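You operate a simulated robot arm through the tools that you are given. There is no shell and no other tool.

Carry out the task below with a simulated robot arm. There is one attempt and no reset: what you move stays moved.

TASK
Dome the yellow disc with two full pumps of glue.
Fine: leave it in the ring of the purple plate, back at LOAD, with the valve shut; spill none, the other discs stay dry.

It is judged by the outcome, as a careful person would: the job done as asked, and still so three seconds after it is handed in. It fails if anything else is knocked over, pushed out of place, dropped, spilled or broken.

THE ROBOT
A 6-joint arm with a two-finger parallel gripper, fixed in place. Base frame: the origin is at the foot of the arm, x ahead of it, y to its left, z up; the work surface is at about z = 840. Units: mm, degrees, N and s.
With the tool pointing down near the work surface it reaches from about 260 to 680 mm from the base axis. Its first joint turns from -66.0 to 66.0 degrees. Payload 2.9 kg.
The TCP is the grasp point between the finger pads, 30 mm short of the fingertips. In the tool frame z runs along the fingers and y along their closing line. The gripper opens to 110 mm. The fingers are 20 mm wide and 10 mm thick; the gripper's body (48 by 112 mm) begins 55 mm behind the TCP.
Orientation is told as [roll, pitch, yaw] about the base's x, y, z axes, in that order, counted from this pose: with the fingers straight down and closing along the base's y, the tool's x points along the base's -x, its y along +y and its z along -z.

THE INTERFACE
- The arm moves only by the tool step_arm. Its argument "targets" is a list of rows, each a list of 2 entries, a list of its own where there are three numbers: the shift along the tool's x, y, z in mm, then the turn, a rotation vector about the tool's x, y, z in degrees. In form: [[[tx, ty, tz], [wx, wy, wz]], ...]. A call has 1 to 20 rows; each row is the pose to reach, as a shift and turn from the pose commanded when the call began, along the tool's axes at that moment. "hand" is the opening in per cent of the stroke, from 0 (shut) to 100 (fully open), set as the call begins (left out, the last holds). Rows are played at 5 a second. More than 50 mm and 8.6 degrees between two rows, or a gripper value outside its range, and nothing of the call is played. A pose out of reach is approached as far as the arm can. The call stops where the force on the tool passes 90 N (or 10 N more than at its start, if that is more) or the arm is blocked; 0.2 s more then pass. Each finger travels about 108 mm/s and halts on what it meets, pressing with about 23 N; the grip force reading is that of the motor and also rises with nothing between the fingers. The clock runs only during rows and for 0.2 s after the last one: add rows that repeat a pose to give the fingers time. It gives the time, the measured TCP pose, the force on the tool (base axes), the opening and the grip force at its end, in the units of the frame above (readings bear some noise), with the torque about the TCP (base axes, N m) and any sound that the robot's microphone picked up.
- Cameras (640 x 400 px; columns grow to the right, rows downward): "scene" is fixed at [73.3, 451.3, 1379.3]; the picture's right is [-0.72, -0.70, 0.00], its down [-0.36, 0.37, -0.86] and it looks along [0.60, -0.61, -0.51] (base axes); focal length 328 px, centre (320, 200). "wrist" rides on the gripper at [72, 17, -103] in the tool frame; the picture's right is [-0.23, 0.97, 0.00], its down [-0.76, -0.18, -0.62] and it looks along [-0.61, -0.14, 0.78] (tool axes); focal length 222 px, centre (320, 200). There is no depth. A picture from a camera that has moved, and an enlarged one, comes with that camera's place and axes in the base frame and with its lens. The place of the scene camera against the robot may be out by one fixed shift of up to 25 mm in any direction.
- get_image(camera): a new picture of that camera. The clock stands still meanwhile.
- inspect(camera, box): a new picture of the part [left, top, right, bottom] of that camera's present view, enlarged. The clock stands still meanwhile.
- finish_job(): hands the job in; it is judged then, once.

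Places have to be worked out from the pictures, the camera data and where the tool is seen. Open the gripper and draw the arm clear of the work before you hand the job in, unless the task says otherwise.

The tools are called after ">>>" as name(argument=value, ...) on one line, values as JSON. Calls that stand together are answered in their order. step_arm: Moves the arm, as the interface text tells. Its arguments: {"type":"object","properties":{"targets":{"type":"array"},"hand":{"type":"number"}},"required":["targets"]} The other tools are called the same way: get_image (camera) takes a picture; inspect (camera, box) takes an enlarged picture of a part of a camera's view; finish_job () hands the job in.

At the start:

```text
time_s: 0.0
position: [345.3, 208.9, 1182.0]
orientation: [0.1, 0.0, 0.0]
contact_force: [-0.2, -0.5, -0.2]
wrist_torque: [0.02, -0.02, 0.0]
width: 110.0
gripper_force: 0.1
```

scene: 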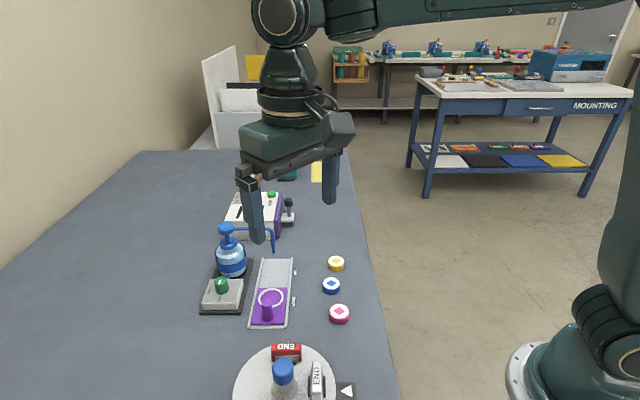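
wrist: 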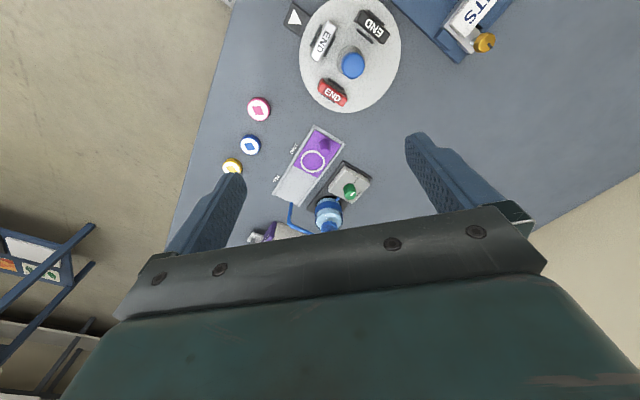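

I'll look closely at the scene first: the pump, the slide with purple plate, the discs and the valve.

>>> inspect(camera="scene", box=[190, 180, 370, 340])

>>> inspect(camera="wrist", box=[200, 80, 420, 250])

>>> inspect(camera="scene", box=[195, 250, 305, 335])

>>> inspect(camera="scene", box=[205, 180, 315, 265])

```text
2.50 times, centred on (280, 260) of scene
camera zoom: at [73.3, 451.3, 1379.3], right [-0.72, -0.7, 0.0], down [-0.36, 0.37, -0.86], along [0.6, -0.61, -0.51], focal length 820 px, centre (420, 50)
```

zoom: 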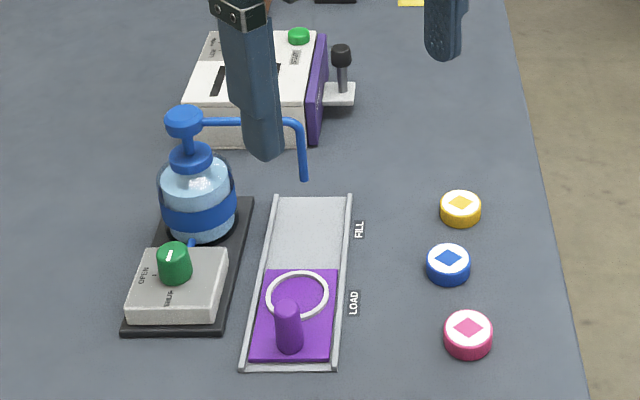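

```text
2.35 times, centred on (310, 165) of wrist
camera zoom: at [272.6, 226.1, 1284.1], right [0.23, 0.97, 0.0], down [0.76, -0.18, 0.62], along [0.61, -0.14, -0.78], focal length 523 px, centre (344, 282)
```

zoom: 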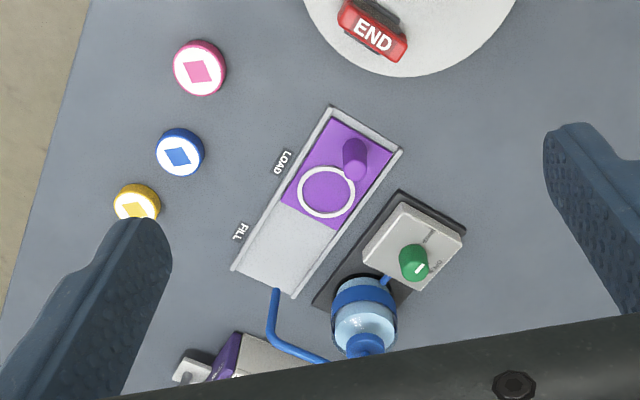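

```text
4.71 times, centred on (250, 292) of scene
camera zoom: at [73.3, 451.3, 1379.3], right [-0.72, -0.7, 0.0], down [-0.36, 0.37, -0.86], along [0.6, -0.61, -0.51], focal length 1543 px, centre (649, -235)
```

zoom: 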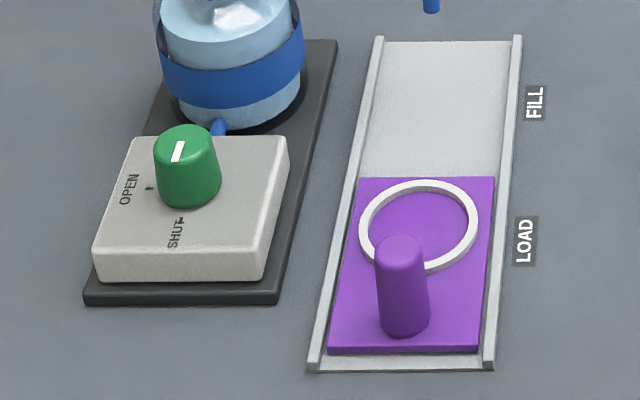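

```text
4.71 times, centred on (260, 222) of scene
camera zoom: at [73.3, 451.3, 1379.3], right [-0.72, -0.7, 0.0], down [-0.36, 0.37, -0.86], along [0.6, -0.61, -0.51], focal length 1543 px, centre (602, 94)
```

zoom: 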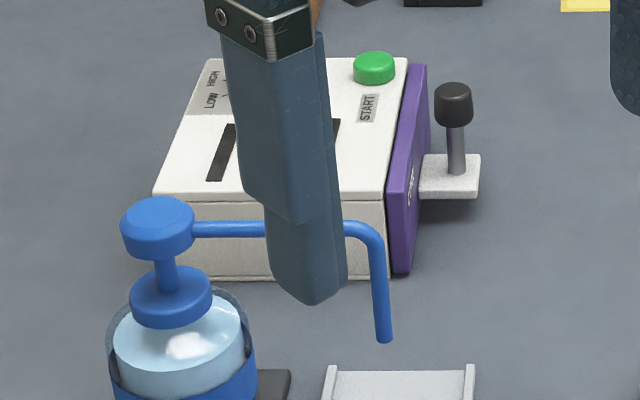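

The wrist view gives a first fix: yellow disc near (470, -18), ring at LOAD near (503, 156), knob near (564, 224), track running at about -45°. I move in closer, with nothing nearby in the way, to read the knob and the pump.

>>> step_arm(targets=[[[-28, 2, 27], [0, 0, 0]], [[-56, 4, 54], [0, 0, 0]], [[-85, 6, 82], [0, 0, 0]], [[-85, 6, 82], [0, 0, 0]]], hand=100)

>>> get_image(camera="wrist")

>>> inspect(camera="wrist", box=[250, 70, 410, 210])

>>> get_image(camera="scene")

```text
time_s: 1.0
position: [431.0, 214.5, 1099.1]
orientation: [0.0, 0.0, 0.1]
contact_force: [-0.1, -0.3, -0.3]
wrist_torque: [-0.01, -0.03, 0.0]
width: 110.0
gripper_force: 0.1
```

```text
taken
camera wrist: at [358.5, 231.8, 1201.9], right [0.23, 0.97, 0.0], down [0.76, -0.18, 0.62], along [0.61, -0.14, -0.78], focal length 222 px, centre (320, 200)
```

wrist: 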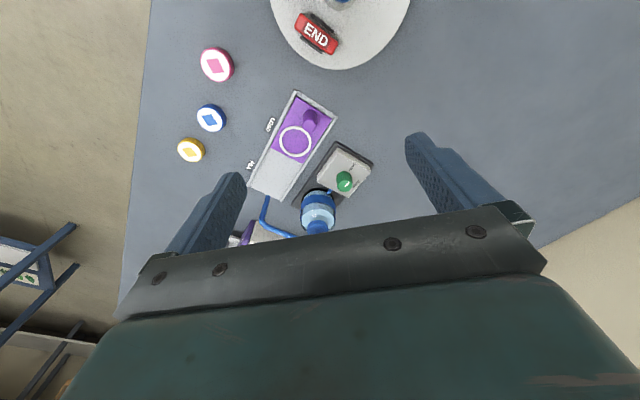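

```text
2.86 times, centred on (330, 140) of wrist
camera zoom: at [358.5, 231.8, 1201.9], right [0.23, 0.97, 0.0], down [0.76, -0.18, 0.62], along [0.61, -0.14, -0.78], focal length 635 px, centre (291, 371)
```

zoom: 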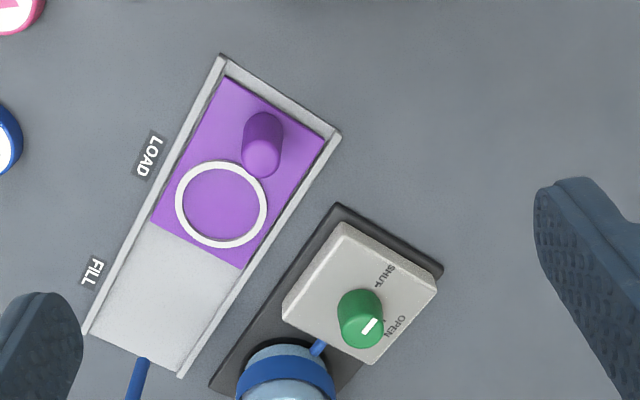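

```text
taken
```

scene: 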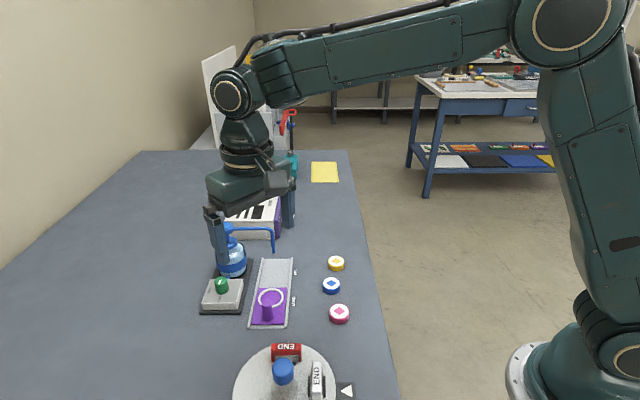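

The pointer seems to lie toward SHUT but I want it sharper. I go closer above the valve box, still well above and short of the pump.

>>> step_arm(targets=[[[-20, 5, 30], [0, 0, 0]], [[-40, 10, 60], [0, 0, 0]], [[-60, 15, 90], [0, 0, 0]], [[-60, 15, 90], [0, 0, 0]]])

>>> get_image(camera="wrist")

>>> inspect(camera="wrist", box=[270, 120, 390, 220])

>>> inspect(camera="wrist", box=[200, 50, 360, 190])

```text
time_s: 2.0
position: [491.0, 231.2, 1009.3]
orientation: [0.0, 0.0, 0.1]
contact_force: [0.5, -0.2, 0.2]
wrist_torque: [0.0, 0.0, 0.03]
width: 109.9
gripper_force: 0.1
```

```text
taken
camera wrist: at [418.3, 247.5, 1111.5], right [0.23, 0.97, 0.0], down [0.76, -0.18, 0.62], along [0.61, -0.14, -0.78], focal length 222 px, centre (320, 200)
```

wrist: 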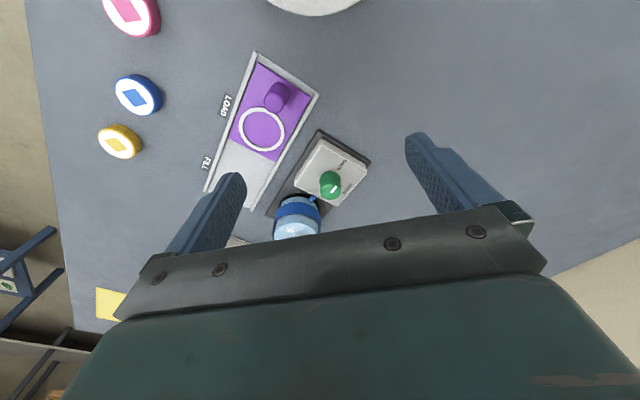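

```text
4.00 times, centred on (330, 170) of wrist
camera zoom: at [418.3, 247.5, 1111.5], right [0.23, 0.97, 0.0], down [0.76, -0.18, 0.62], along [0.61, -0.14, -0.78], focal length 888 px, centre (280, 320)
```

zoom: 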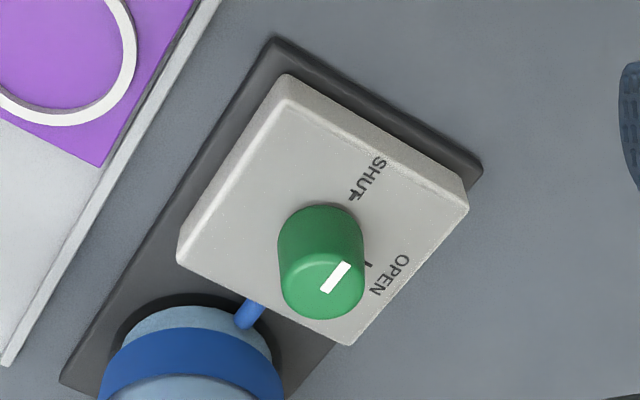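

```text
2.86 times, centred on (280, 120) of wrist
camera zoom: at [418.3, 247.5, 1111.5], right [0.23, 0.97, 0.0], down [0.76, -0.18, 0.62], along [0.61, -0.14, -0.78], focal length 635 px, centre (434, 429)
```

zoom: 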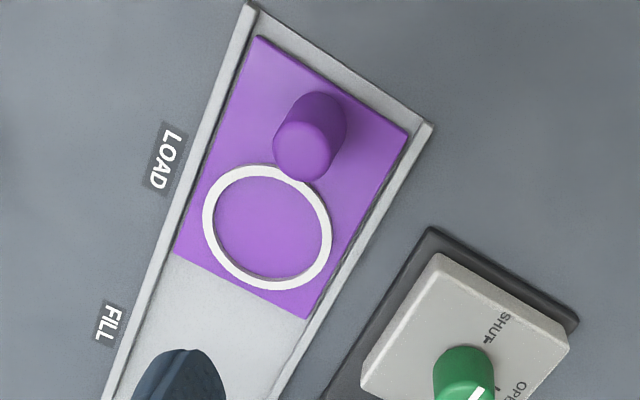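

The knob reads SHUT (OPEN is about 90° clockwise seen from above), the nozzle tip is near (568, 92, 898) over the FILL spot, and the pump head is near (635, 163, 975). Next I go over to the yellow disc for a precise fix.

>>> step_arm(targets=[[[8, -41, 2], [0, 0, 0]], [[17, -82, 6], [0, 0, 0]], [[25, -123, 14], [0, 0, 0]], [[34, -164, 24], [0, 0, 0]], [[43, -206, 36], [0, 0, 0]], [[51, -247, 49], [0, 0, 0]], [[51, -247, 49], [0, 0, 0]]])

>>> get_image(camera="wrist")

>>> inspect(camera="wrist", box=[250, 100, 410, 200])

>>> inspect(camera="scene", box=[200, 180, 370, 330])

```text
time_s: 3.6
position: [439.6, -18.7, 961.0]
orientation: [0.0, 0.0, 0.0]
contact_force: [0.9, 0.1, -0.2]
wrist_torque: [-0.03, 0.02, 0.0]
width: 110.0
gripper_force: 0.1
```

```text
taken
camera wrist: at [366.8, -0.5, 1063.4], right [0.23, 0.97, 0.0], down [0.76, -0.18, 0.62], along [0.61, -0.14, -0.78], focal length 222 px, centre (320, 200)
```

wrist: 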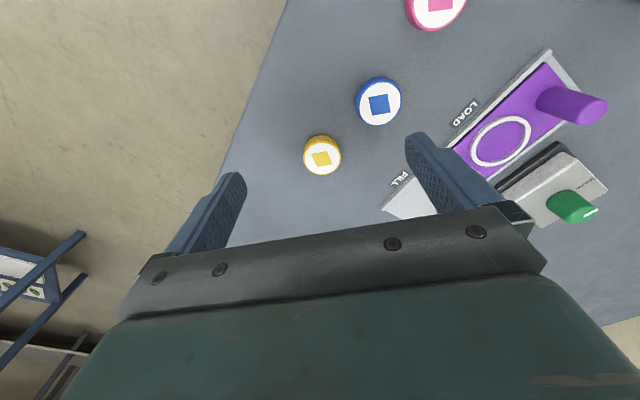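

```text
4.00 times, centred on (330, 150) of wrist
camera zoom: at [366.8, -0.5, 1063.4], right [0.23, 0.97, 0.0], down [0.76, -0.18, 0.62], along [0.61, -0.14, -0.78], focal length 888 px, centre (280, 400)
```

zoom: 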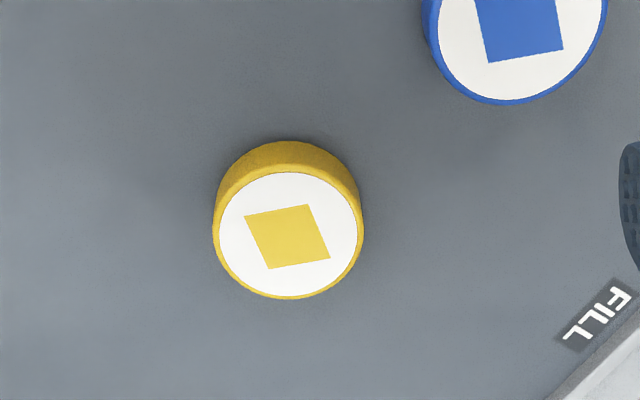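

```text
2.67 times, centred on (285, 255) of scene
camera zoom: at [73.3, 451.3, 1379.3], right [-0.72, -0.7, 0.0], down [-0.36, 0.37, -0.86], along [0.6, -0.61, -0.51], focal length 874 px, centre (413, 53)
```

zoom: 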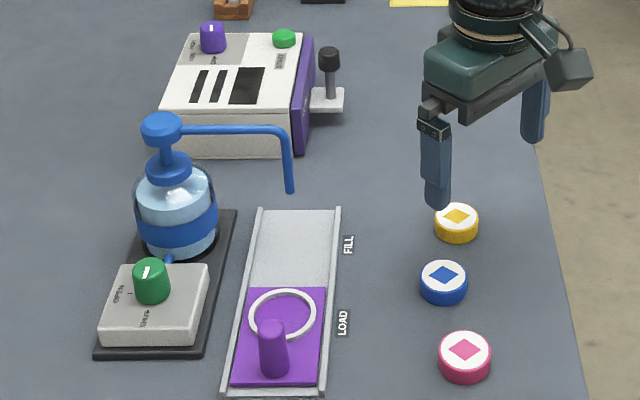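

Yellow disc measures about 40 mm across, ~17 mm tall, centred near (476, -23). I turn the tool 45° so the fingers will close across the track (away from the peg and blue disc), centre over the disc and re-check.

>>> step_arm(targets=[[[-6, -1, 0], [0, 0, 7.5]], [[-12, -1.5, 0], [0, 0, 15]], [[-18, -2, 0], [0, 0, 22.5]], [[-24, -3, 0], [0, 0, 30]], [[-30, -4, 0], [0, 0, 37.5]], [[-36, -4, 0], [0, 0, 45]], [[-36, -4, 0], [0, 0, 45]]], hand=64)

>>> get_image(camera="wrist")

>>> inspect(camera="wrist", box=[240, 70, 400, 190])

```text
time_s: 5.2
position: [474.6, -21.2, 960.8]
orientation: [-0.1, 0.0, -45.2]
contact_force: [-0.1, -0.3, 0.4]
wrist_torque: [-0.01, -0.02, 0.02]
width: 70.3
gripper_force: 0.1
```

```text
taken
camera wrist: at [436.1, 43.0, 1063.2], right [0.85, 0.53, 0.0], down [0.41, -0.66, 0.62], along [0.33, -0.53, -0.78], focal length 222 px, centre (320, 200)
```

wrist: 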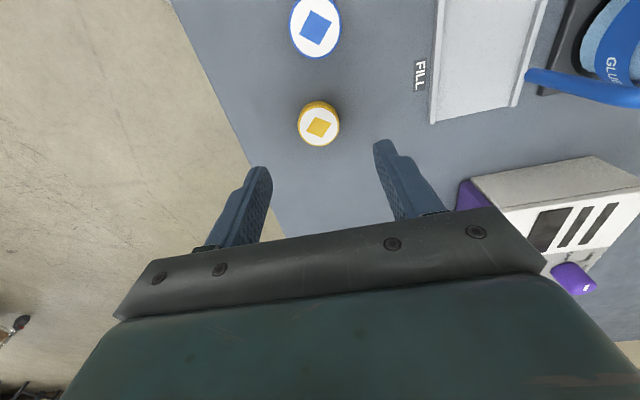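

```text
3.33 times, centred on (320, 130) of wrist
camera zoom: at [436.1, 43.0, 1063.2], right [0.85, 0.53, 0.0], down [0.41, -0.66, 0.62], along [0.33, -0.53, -0.78], focal length 740 px, centre (320, 433)
```

zoom: 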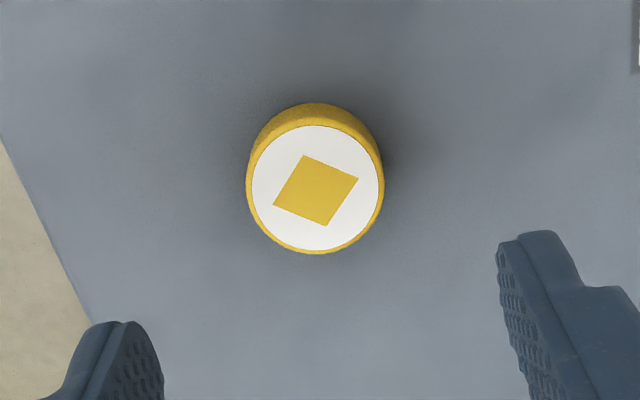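

The disc sits within ~3 mm of the tool axis. I descend centred on it so the fingertips stop about 7 mm above the table, leaving the lower part of the disc free for the ring.

>>> step_arm(targets=[[[-2.6, -1.8, 20], [0, 0, 0]], [[-2.6, -1.8, 45], [0, 0, 0]], [[-2.6, -1.8, 65], [0, 0, 0]], [[-2.6, -1.8, 78], [0, 0, 0]], [[-2.6, -1.8, 84], [0, 0, 0]], [[-2.6, -1.8, 84], [0, 0, 0]]])

>>> get_image(camera="wrist")

>>> inspect(camera="wrist", box=[240, 90, 400, 210])

>>> inspect(camera="scene", box=[290, 220, 390, 300])

```text
time_s: 6.6
position: [476.0, -23.9, 875.7]
orientation: [0.0, 0.0, -45.1]
contact_force: [0.0, 0.7, 0.1]
wrist_torque: [-0.02, 0.02, 0.0]
width: 70.3
gripper_force: 0.0
```

```text
taken
camera wrist: at [436.0, 39.2, 978.8], right [0.85, 0.53, 0.0], down [0.41, -0.66, 0.62], along [0.33, -0.53, -0.78], focal length 222 px, centre (320, 200)
```

wrist: 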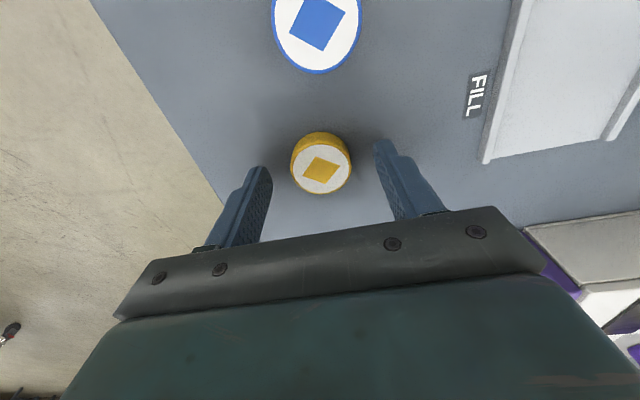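

```text
3.33 times, centred on (320, 150) of wrist
camera zoom: at [436.0, 39.2, 978.8], right [0.85, 0.53, 0.0], down [0.41, -0.66, 0.62], along [0.33, -0.53, -0.78], focal length 740 px, centre (320, 367)
```

zoom: 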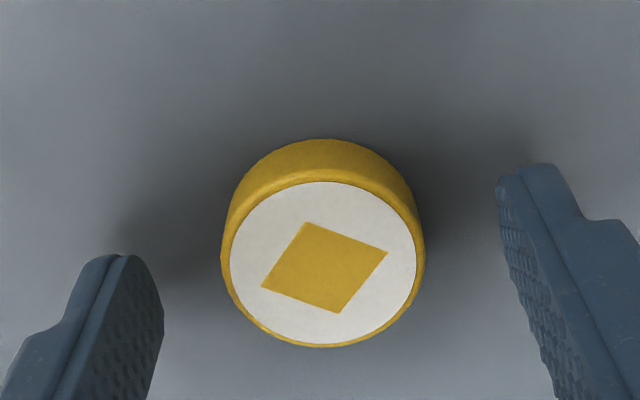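

```text
5.00 times, centred on (340, 260) of scene
camera zoom: at [73.3, 451.3, 1379.3], right [-0.72, -0.7, 0.0], down [-0.36, 0.37, -0.86], along [0.6, -0.61, -0.51], focal length 1639 px, centre (220, -100)
```

zoom: 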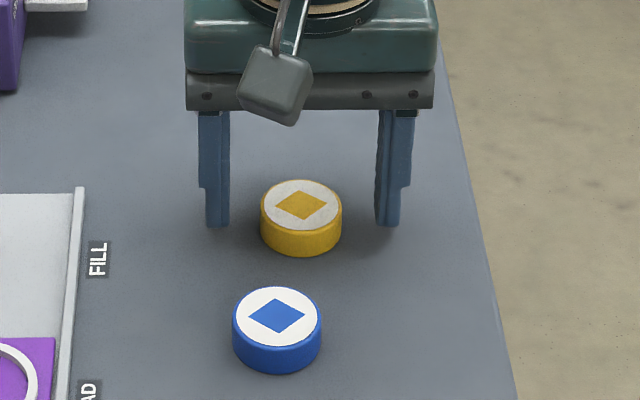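

The disc is centred between the fingers. I close on it.

>>> step_arm(targets=[[[0, 0, 0], [0, 0, 0]], [[0, 0, 0], [0, 0, 0]], [[0, 0, 0], [0, 0, 0]], [[0, 0, 0], [0, 0, 0]]], hand=0)

>>> inspect(camera="wrist", box=[240, 90, 400, 210])

```text
time_s: 7.6
position: [476.6, -23.8, 876.9]
orientation: [0.0, 0.0, -45.0]
contact_force: [0.1, -0.1, 0.1]
wrist_torque: [-0.02, 0.02, -0.01]
width: 37.3
gripper_force: 23.0
```

```text
3.33 times, centred on (320, 150) of wrist
camera zoom: at [436.0, 39.2, 978.9], right [0.85, 0.53, 0.0], down [0.41, -0.66, 0.62], along [0.33, -0.53, -0.78], focal length 740 px, centre (320, 367)
```

zoom: 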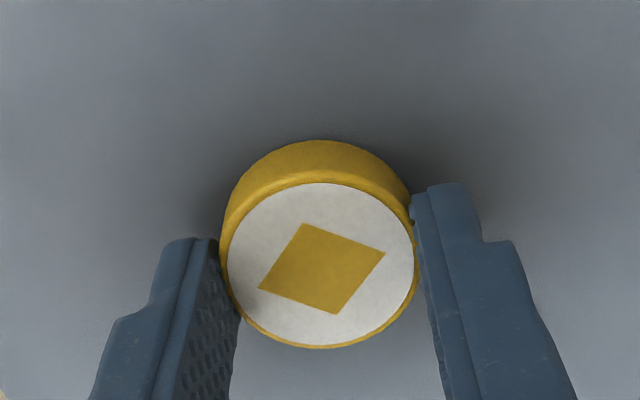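

The disc is firmly held (37 mm). I lift it and carry it on the robot side of the nozzle to a point above the ring at LOAD.

>>> step_arm(targets=[[[0, 0, -30], [0, 0, 0]], [[0, 0, -60], [0, 0, 0]], [[0, 0, -84], [0, 0, 0]], [[20, 10, -84], [0, 0, 0]], [[40, 20, -84], [0, 0, 0]], [[58, 38, -84], [0, 0, 0]], [[75, 55, -84], [0, 0, 0]], [[85, 75, -84], [0, 0, 0]], [[95, 95, -84], [0, 0, 0]], [[103, 115, -84], [0, 0, 0]], [[107, 132, -84], [0, 0, 0]], [[107, 146, -84], [0, 0, 0]], [[107, 146, -84], [0, 0, 0]], [[107, 146, -84], [0, 0, 0]]])

>>> get_image(camera="wrist")

>>> inspect(camera="wrist", box=[240, 60, 400, 200])

>>> get_image(camera="scene")

```text
time_s: 10.6
position: [503.8, 154.8, 960.9]
orientation: [0.0, 0.0, -45.0]
contact_force: [0.8, -0.1, -0.6]
wrist_torque: [0.03, 0.03, 0.0]
width: 37.6
gripper_force: 23.0
```

```text
taken
camera wrist: at [463.8, 218.3, 1063.0], right [0.85, 0.53, 0.0], down [0.41, -0.66, 0.62], along [0.33, -0.53, -0.78], focal length 222 px, centre (320, 200)
```

wrist: 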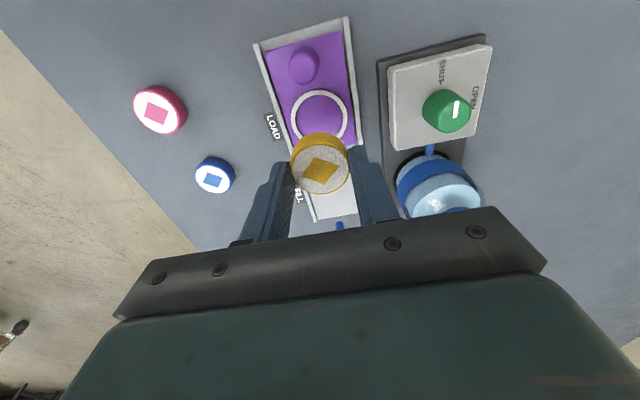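

```text
2.86 times, centred on (320, 130) of wrist
camera zoom: at [463.8, 218.3, 1063.0], right [0.85, 0.53, 0.0], down [0.41, -0.66, 0.62], along [0.33, -0.53, -0.78], focal length 635 px, centre (320, 400)
```

zoom: 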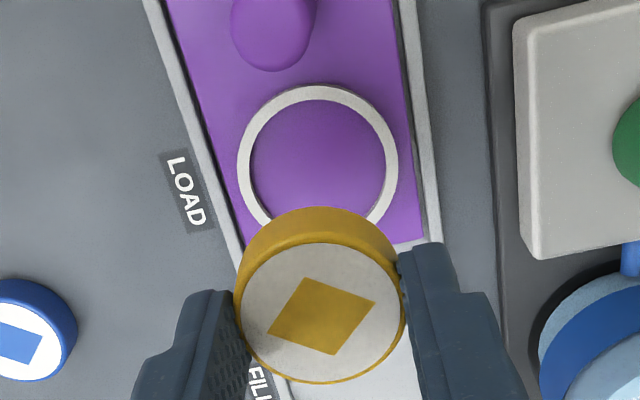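

```text
taken
```

scene: 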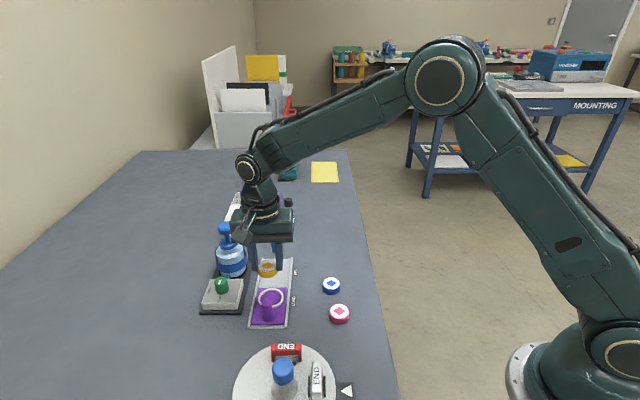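

Ring centre comes out ~2 mm further LOAD-ward than the disc in the hand; I correct by 2 mm and lower to a hover just above the ring for another look.

>>> step_arm(targets=[[[2, 0, 15], [0, 0, 0]], [[2, 0, 35], [0, 0, 0]], [[2, 0, 52], [0, 0, 0]], [[2, 0, 64], [0, 0, 0]], [[2, 0, 69], [0, 0, 0]], [[2, 0, 69], [0, 0, 0]]])

>>> get_image(camera="wrist")

>>> inspect(camera="wrist", box=[240, 80, 400, 220])

>>> inspect(camera="scene", box=[230, 240, 310, 340])

```text
time_s: 12.0
position: [502.9, 155.9, 891.4]
orientation: [0.0, 0.0, -45.0]
contact_force: [0.9, 0.2, -0.3]
wrist_torque: [0.0, 0.0, 0.01]
width: 37.7
gripper_force: 22.4
```

```text
taken
camera wrist: at [462.4, 219.5, 993.9], right [0.85, 0.53, 0.0], down [0.41, -0.66, 0.62], along [0.33, -0.53, -0.78], focal length 222 px, centre (320, 200)
```

wrist: 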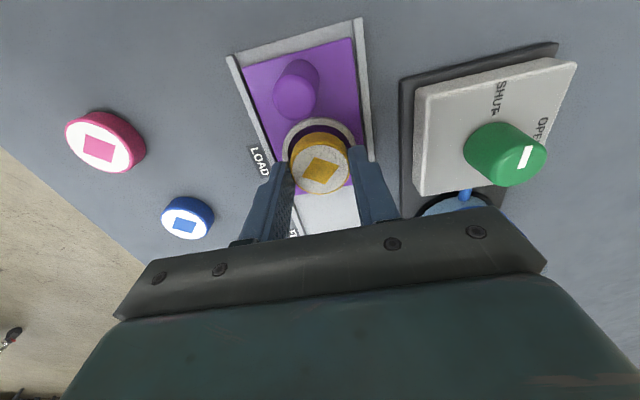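

```text
2.86 times, centred on (320, 150) of wrist
camera zoom: at [462.4, 219.5, 993.9], right [0.85, 0.53, 0.0], down [0.41, -0.66, 0.62], along [0.33, -0.53, -0.78], focal length 635 px, centre (320, 343)
```

zoom: 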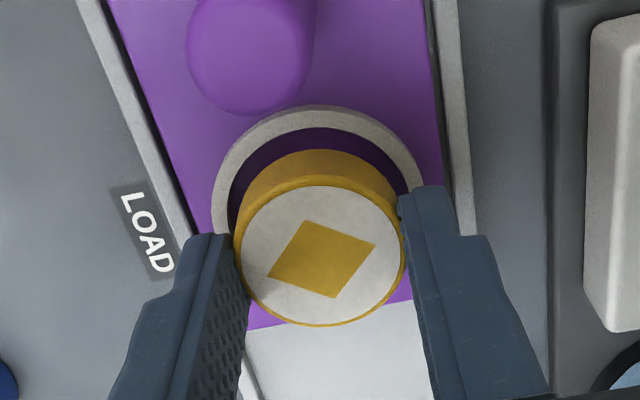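

```text
4.00 times, centred on (270, 290) of scene
camera zoom: at [73.3, 451.3, 1379.3], right [-0.72, -0.7, 0.0], down [-0.36, 0.37, -0.86], along [0.6, -0.61, -0.51], focal length 1311 px, centre (520, -160)
```

zoom: 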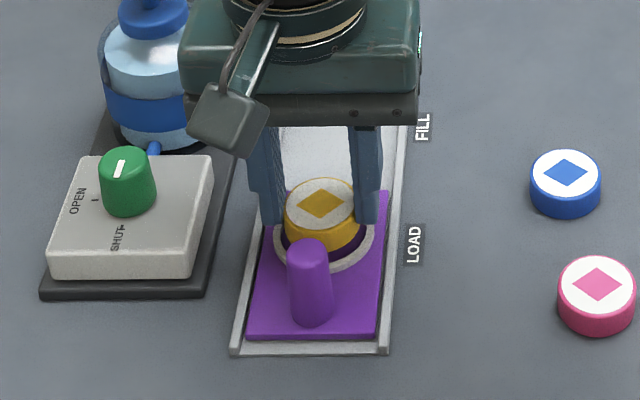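

The disc and ring edges line up with about 3 mm of gap all round. I lower slowly toward the plate, watching the force.

>>> step_arm(targets=[[[-0.5, 0, 3], [0, 0, 0]], [[-0.5, 0, 6], [0, 0, 0]], [[-0.5, 0, 6], [0, 0, 0]]])

>>> inspect(camera="wrist", box=[240, 80, 400, 220])

>>> inspect(camera="scene", box=[240, 255, 300, 325])

```text
time_s: 12.8
position: [503.1, 157.1, 885.2]
orientation: [0.0, 0.0, -45.1]
contact_force: [-0.3, 0.1, 0.1]
wrist_torque: [-0.05, 0.02, 0.0]
width: 37.6
gripper_force: 23.0
```

```text
2.86 times, centred on (320, 150) of wrist
camera zoom: at [462.8, 219.4, 988.0], right [0.85, 0.53, 0.0], down [0.41, -0.66, 0.62], along [0.33, -0.53, -0.78], focal length 635 px, centre (320, 343)
```

zoom: 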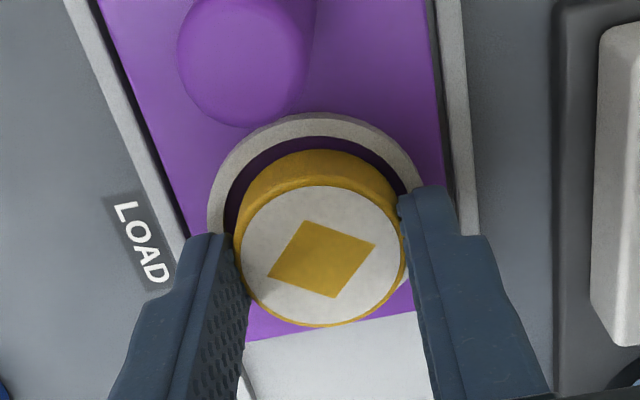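

```text
5.71 times, centred on (270, 290) of scene
camera zoom: at [73.3, 451.3, 1379.3], right [-0.72, -0.7, 0.0], down [-0.36, 0.37, -0.86], along [0.6, -0.61, -0.51], focal length 1873 px, centre (606, -314)
```

zoom: 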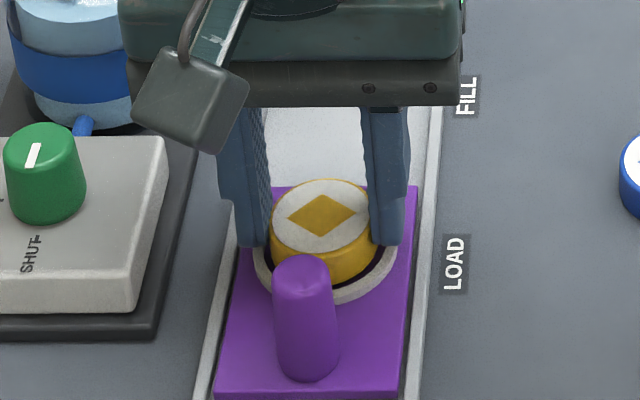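

Still no contact at disc-bottom ≈ 849. I continue down in 1 mm steps.

>>> step_arm(targets=[[[0, 0, 1], [0, 0, 0]], [[0, 0, 2], [0, 0, 0]], [[0, 0, 2], [0, 0, 0]]])

>>> inspect(camera="wrist", box=[260, 100, 380, 190])

```text
time_s: 13.6
position: [503.6, 155.7, 884.3]
orientation: [0.0, 0.1, -45.0]
contact_force: [-1.3, 0.6, 4.9]
wrist_torque: [0.0, 0.03, -0.01]
width: 37.6
gripper_force: 22.4
```

```text
4.44 times, centred on (320, 145) of wrist
camera zoom: at [462.8, 219.3, 986.7], right [0.85, 0.53, 0.0], down [0.41, -0.66, 0.62], along [0.33, -0.53, -0.78], focal length 987 px, centre (320, 444)
```

zoom: 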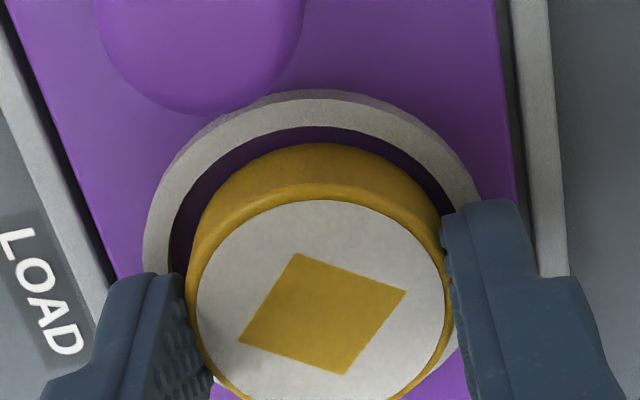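

A light 5 N contact: the disc is seated on the plate inside the ring with visible gap around it. I release with a modest opening and then rise straight up.

>>> step_arm(targets=[[[0, 0, -0.5], [0, 0, 0]], [[0, 0, -0.5], [0, 0, 0]], [[0, 0, -0.5], [0, 0, 0]]], hand=50)

>>> inspect(camera="wrist", box=[240, 80, 400, 220])

>>> inspect(camera="scene", box=[240, 255, 300, 325])

```text
time_s: 14.4
position: [502.6, 156.0, 885.1]
orientation: [-0.1, 0.1, -45.0]
contact_force: [0.2, -0.6, 0.8]
wrist_torque: [0.01, -0.03, -0.01]
width: 54.9
gripper_force: 0.1
```

```text
2.86 times, centred on (320, 150) of wrist
camera zoom: at [462.7, 219.4, 986.5], right [0.85, 0.53, 0.0], down [0.41, -0.66, 0.62], along [0.33, -0.53, -0.78], focal length 635 px, centre (320, 343)
```

zoom: 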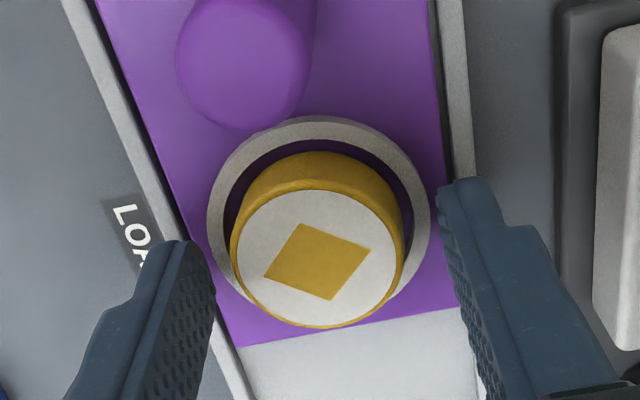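

```text
5.71 times, centred on (270, 290) of scene
camera zoom: at [73.3, 451.3, 1379.3], right [-0.72, -0.7, 0.0], down [-0.36, 0.37, -0.86], along [0.6, -0.61, -0.51], focal length 1873 px, centre (606, -314)
```

zoom: 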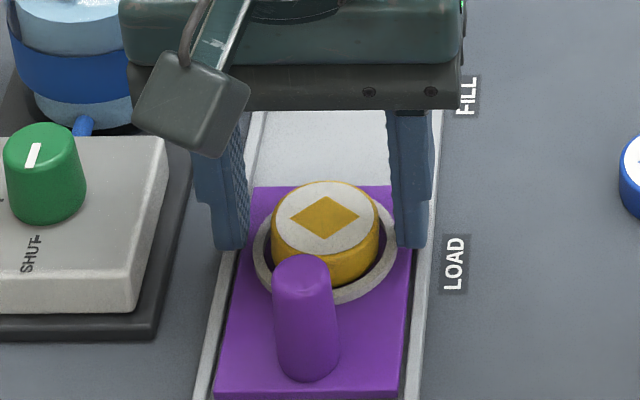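

The disc sits inside the ring and is free. I rise straight up and check it.

>>> step_arm(targets=[[[0, 0, -20], [0, 0, 0]], [[0, 0, -45], [0, 0, 0]], [[0, 0, -80], [0, 0, 0]], [[0, 0, -80], [0, 0, 0]]])

>>> get_image(camera="wrist")

>>> inspect(camera="wrist", box=[240, 10, 400, 150])

>>> inspect(camera="wrist", box=[300, 130, 440, 240])

```text
time_s: 15.4
position: [502.8, 155.8, 964.3]
orientation: [0.0, 0.0, -45.0]
contact_force: [0.3, -0.3, -0.1]
wrist_torque: [-0.02, -0.01, -0.04]
width: 55.0
gripper_force: 0.1
```

```text
taken
camera wrist: at [462.3, 219.1, 1066.1], right [0.85, 0.53, 0.0], down [0.41, -0.66, 0.62], along [0.33, -0.53, -0.78], focal length 222 px, centre (320, 200)
```

wrist: 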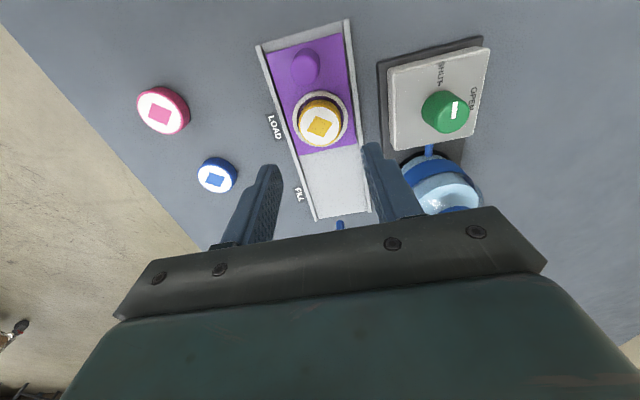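

```text
2.86 times, centred on (320, 80) of wrist
camera zoom: at [462.3, 219.1, 1066.1], right [0.85, 0.53, 0.0], down [0.41, -0.66, 0.62], along [0.33, -0.53, -0.78], focal length 635 px, centre (320, 543)
```

zoom: 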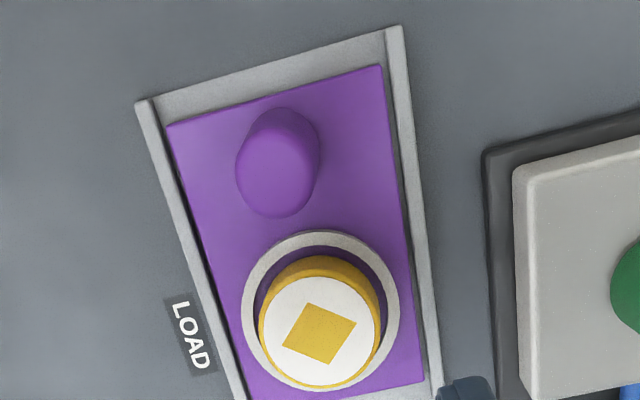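

```text
3.64 times, centred on (370, 185) of wrist
camera zoom: at [462.3, 219.1, 1066.1], right [0.85, 0.53, 0.0], down [0.41, -0.66, 0.62], along [0.33, -0.53, -0.78], focal length 808 px, centre (138, 254)
```

zoom: 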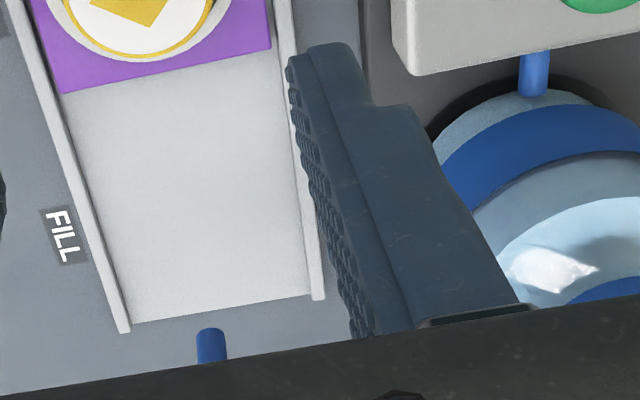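

The disc is seated well; the rails are parallel to my tool x-axis (track at exactly -45°), the peg is ~49 mm LOAD-ward of the ring, and the nozzle is ~93 mm FILL-ward. I move over the peg and lower the open fingers around it.

>>> step_arm(targets=[[[25, 0, 0], [0, 0, 0]], [[49, 0, 0], [0, 0, 0]], [[49, 0, 0], [0, 0, 0]]])

>>> get_image(camera="wrist")

>>> inspect(camera="wrist", box=[240, 80, 400, 220])

```text
time_s: 16.2
position: [467.5, 189.1, 965.2]
orientation: [-0.1, 0.1, -45.0]
contact_force: [-0.2, -1.1, -0.6]
wrist_torque: [0.0, 0.0, -0.01]
width: 55.1
gripper_force: 0.2
```

```text
taken
camera wrist: at [427.4, 253.7, 1066.4], right [0.85, 0.53, 0.0], down [0.41, -0.66, 0.62], along [0.33, -0.53, -0.78], focal length 222 px, centre (320, 200)
```

wrist: 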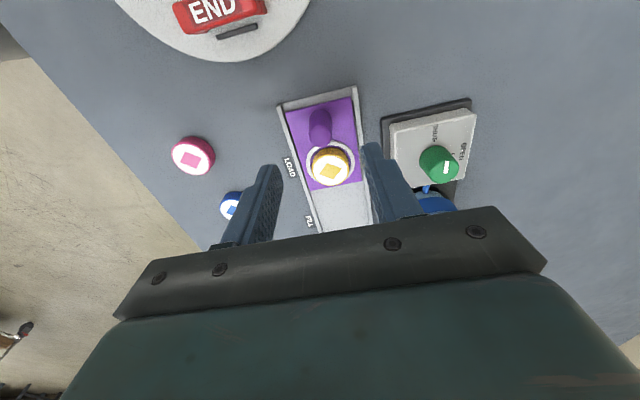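

```text
2.86 times, centred on (320, 150) of wrist
camera zoom: at [427.4, 253.7, 1066.4], right [0.85, 0.53, 0.0], down [0.41, -0.66, 0.62], along [0.33, -0.53, -0.78], focal length 635 px, centre (320, 343)
```

zoom: 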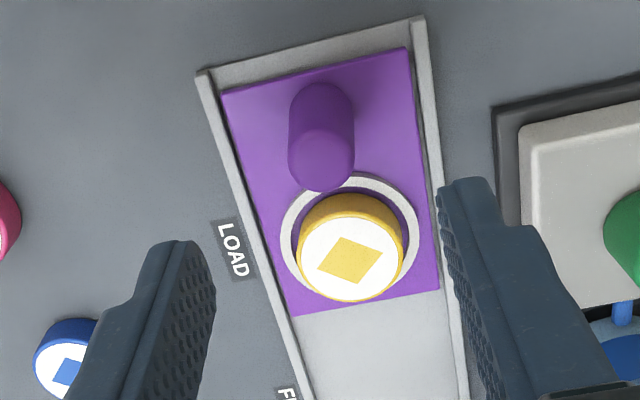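

The peg is dead centre between the fingers. I go down around it and close gently.

>>> step_arm(targets=[[[0.5, 0, 20], [0, 0, 0]], [[0.5, 0, 42], [0, 0, 0]], [[0.5, 0, 60], [0, 0, 0]], [[0.5, 0, 74], [0, 0, 0]], [[0.5, 0, 74], [0, 0, 0]]])

>>> inspect(camera="wrist", box=[240, 80, 400, 220])

>>> inspect(camera="scene", box=[200, 200, 320, 340])

```text
time_s: 17.4
position: [466.9, 190.5, 891.7]
orientation: [0.0, 0.0, -45.1]
contact_force: [0.6, 0.6, -0.5]
wrist_torque: [0.01, 0.0, 0.0]
width: 55.0
gripper_force: 0.1
```

```text
2.86 times, centred on (320, 150) of wrist
camera zoom: at [427.1, 254.5, 992.3], right [0.85, 0.53, 0.0], down [0.41, -0.66, 0.62], along [0.33, -0.53, -0.78], focal length 635 px, centre (320, 343)
```

zoom: 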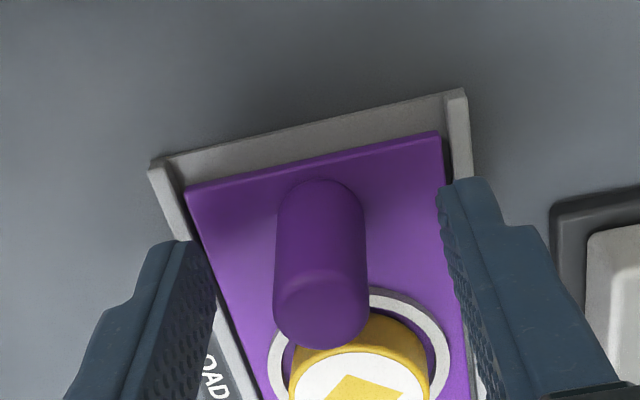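

```text
2.86 times, centred on (260, 270) of scene
camera zoom: at [73.3, 451.3, 1379.3], right [-0.72, -0.7, 0.0], down [-0.36, 0.37, -0.86], along [0.6, -0.61, -0.51], focal length 937 px, centre (491, 0)
```

zoom: 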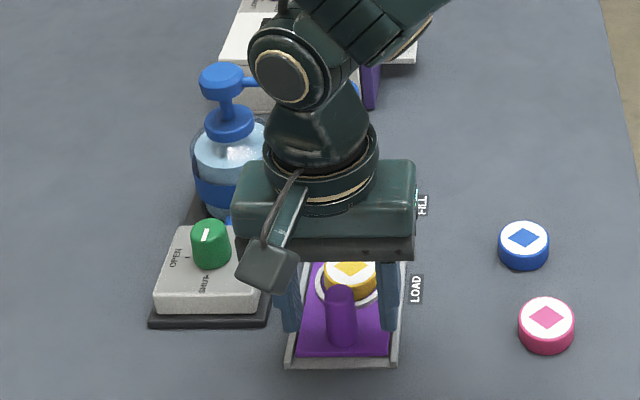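

Fingers straddle the peg cleanly. Closing on it.

>>> step_arm(targets=[[[0, 0, 0], [0, 0, 0]], [[0, 0, 0], [0, 0, 0]], [[0, 0, 0], [0, 0, 0]], [[0, 0, 0], [0, 0, 0]]], hand=0)

>>> inspect(camera="wrist", box=[240, 80, 400, 220])

```text
time_s: 18.4
position: [467.4, 189.9, 890.2]
orientation: [0.0, 0.0, -45.1]
contact_force: [0.2, 1.5, -2.8]
wrist_torque: [0.0, -0.08, 0.0]
width: 20.6
gripper_force: 45.1
```

```text
2.86 times, centred on (320, 150) of wrist
camera zoom: at [427.2, 254.5, 992.4], right [0.85, 0.53, 0.0], down [0.41, -0.66, 0.62], along [0.33, -0.53, -0.78], focal length 635 px, centre (320, 343)
```

zoom: 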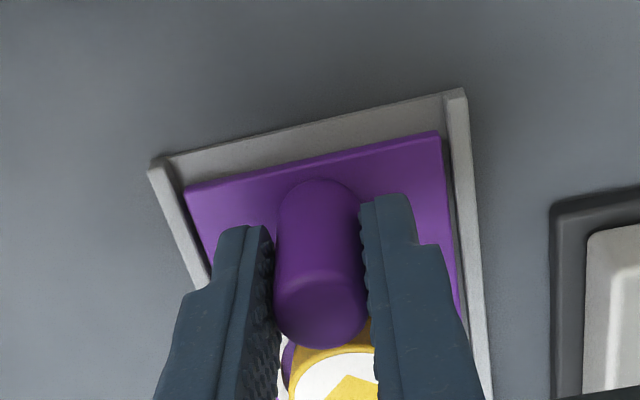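

Peg gripped (20.6 mm). I slide the plate slowly toward FILL, first 75 mm.

>>> step_arm(targets=[[[-4, 0, 0], [0, 0, 0]], [[-10, 0, 0], [0, 0, 0]], [[-17, 0, 0], [0, 0, 0]], [[-25, 0, 0], [0, 0, 0]], [[-33, 0, 0], [0, 0, 0]], [[-41, 0, 0], [0, 0, 0]], [[-49, 0, 0], [0, 0, 0]], [[-57, 0, 0], [0, 0, 0]], [[-65, 0, 0], [0, 0, 0]], [[-71, 0, 0], [0, 0, 0]], [[-75, 0, 0], [0, 0, 0]], [[-75, 0, 0], [0, 0, 0]]])

>>> get_image(camera="wrist")

>>> inspect(camera="scene", box=[200, 200, 320, 340])

```text
time_s: 21.0
position: [520.5, 137.6, 890.7]
orientation: [0.0, 0.0, -45.0]
contact_force: [-1.0, -1.2, -8.1]
wrist_torque: [0.18, 0.24, -0.01]
width: 20.9
gripper_force: 45.1
```

```text
taken
camera wrist: at [480.8, 200.9, 992.5], right [0.85, 0.53, 0.0], down [0.41, -0.66, 0.62], along [0.33, -0.53, -0.78], focal length 222 px, centre (320, 200)
```

wrist: 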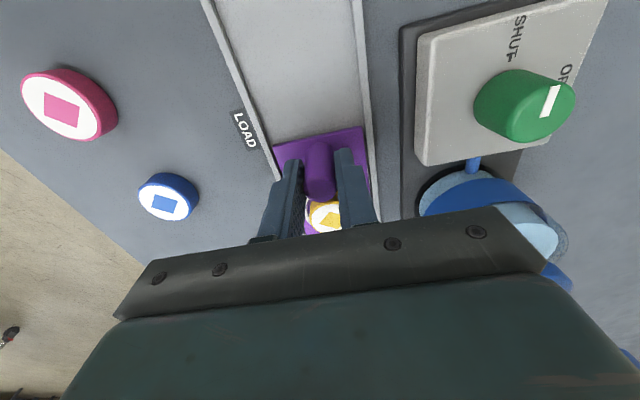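

```text
2.86 times, centred on (260, 270) of scene
camera zoom: at [73.4, 451.3, 1379.3], right [-0.72, -0.7, 0.0], down [-0.36, 0.37, -0.86], along [0.6, -0.61, -0.51], focal length 937 px, centre (491, 0)
```

zoom: 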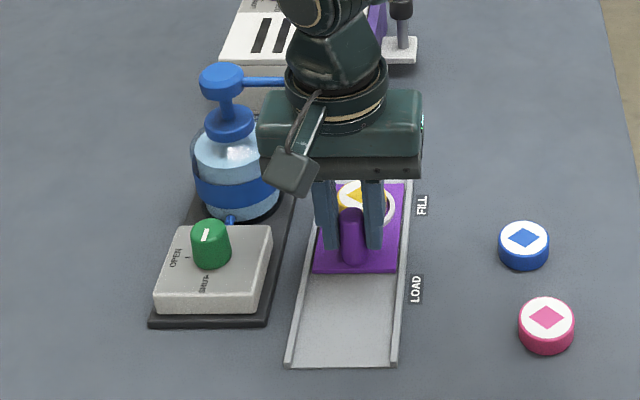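

The plate slid smoothly with small forces. I continue the last ~16 mm slowly, watching for an end stop.

>>> step_arm(targets=[[[-3, 0, 0.3], [0, 0, 0]], [[-6, 0, 0.3], [0, 0, 0]], [[-9, 0, 0.3], [0, 0, 0]], [[-12, 0, 0.3], [0, 0, 0]], [[-14, 0, 0.3], [0, 0, 0]], [[-14, 0, 0.3], [0, 0, 0]]])

>>> inspect(camera="scene", box=[200, 200, 320, 340])

>>> get_image(camera="wrist")

```text
time_s: 22.4
position: [530.3, 127.7, 889.8]
orientation: [0.1, 0.0, -45.0]
contact_force: [-6.3, -5.5, 0.2]
wrist_torque: [-0.28, 0.08, -0.02]
width: 20.6
gripper_force: 44.8
```

```text
2.86 times, centred on (260, 270) of scene
camera zoom: at [73.1, 451.2, 1379.3], right [-0.72, -0.7, 0.0], down [-0.36, 0.37, -0.86], along [0.6, -0.61, -0.51], focal length 937 px, centre (491, 0)
```

zoom: 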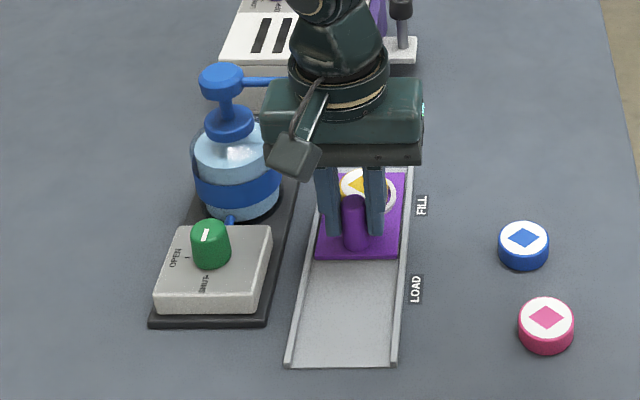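

```text
taken
camera wrist: at [490.8, 191.1, 992.5], right [0.85, 0.53, 0.0], down [0.41, -0.66, 0.62], along [0.33, -0.53, -0.78], focal length 222 px, centre (320, 200)
```

wrist: 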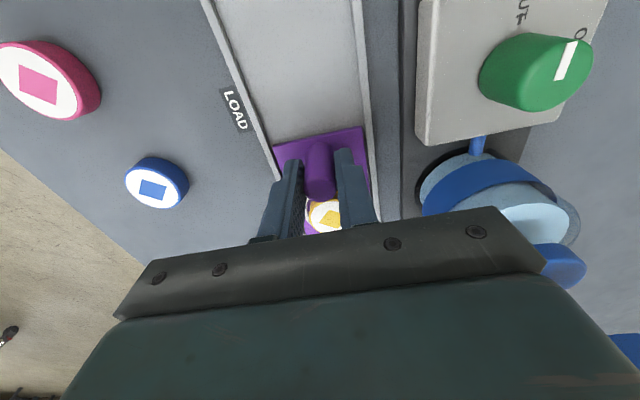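

Only a light side force against a rail, no end stop yet (89 mm travelled). I ease 0.5 mm sideways and creep another 3 mm.

>>> step_arm(targets=[[[-1, -0.5, 0], [0, 0, 0]], [[-2, -0.5, 0], [0, 0, 0]], [[-3, -0.5, 0], [0, 0, 0]], [[-3, -0.5, 0], [0, 0, 0]], [[-3, -0.5, 0], [0, 0, 0]]])

```text
time_s: 23.6
position: [531.3, 126.9, 889.6]
orientation: [-0.1, 0.2, -44.7]
contact_force: [-22.6, 15.3, 6.9]
wrist_torque: [0.38, 0.57, 0.05]
width: 20.7
gripper_force: 45.4
```

A firm 27 N resisting push along the track: the FILL end stop is reached after ~90 mm travel. I relax the push, then open the fingers.

>>> step_arm(targets=[[[1, 0.2, 0], [0, 0, 0]], [[1.6, 0.2, 0], [0, 0, 0]], [[1.6, 0.2, 0], [0, 0, 0]]])

>>> step_arm(targets=[[[0, 0, 0], [0, 0, 0]], [[0, 0, 0], [0, 0, 0]], [[0, 0, 0], [0, 0, 0]]], hand=42)

>>> inspect(camera="wrist", box=[240, 80, 400, 220])

```text
time_s: 24.4
position: [529.9, 126.7, 890.1]
orientation: [0.0, 0.1, -45.0]
contact_force: [-12.3, 11.9, 4.8]
wrist_torque: [1.01, 1.05, 0.05]
width: 20.8
gripper_force: 45.3
```

```text
time_s: 25.2
position: [530.2, 125.9, 891.4]
orientation: [0.0, 0.0, -45.0]
contact_force: [-8.2, 10.1, 0.9]
wrist_torque: [-0.62, -0.59, 0.07]
width: 46.3
gripper_force: 0.3
```

```text
2.86 times, centred on (320, 150) of wrist
camera zoom: at [491.2, 190.2, 992.4], right [0.85, 0.53, 0.0], down [0.41, -0.66, 0.62], along [0.33, -0.53, -0.78], focal length 635 px, centre (320, 343)
```

zoom: 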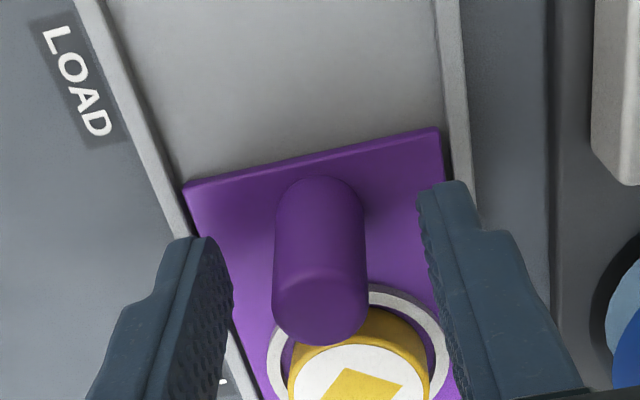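

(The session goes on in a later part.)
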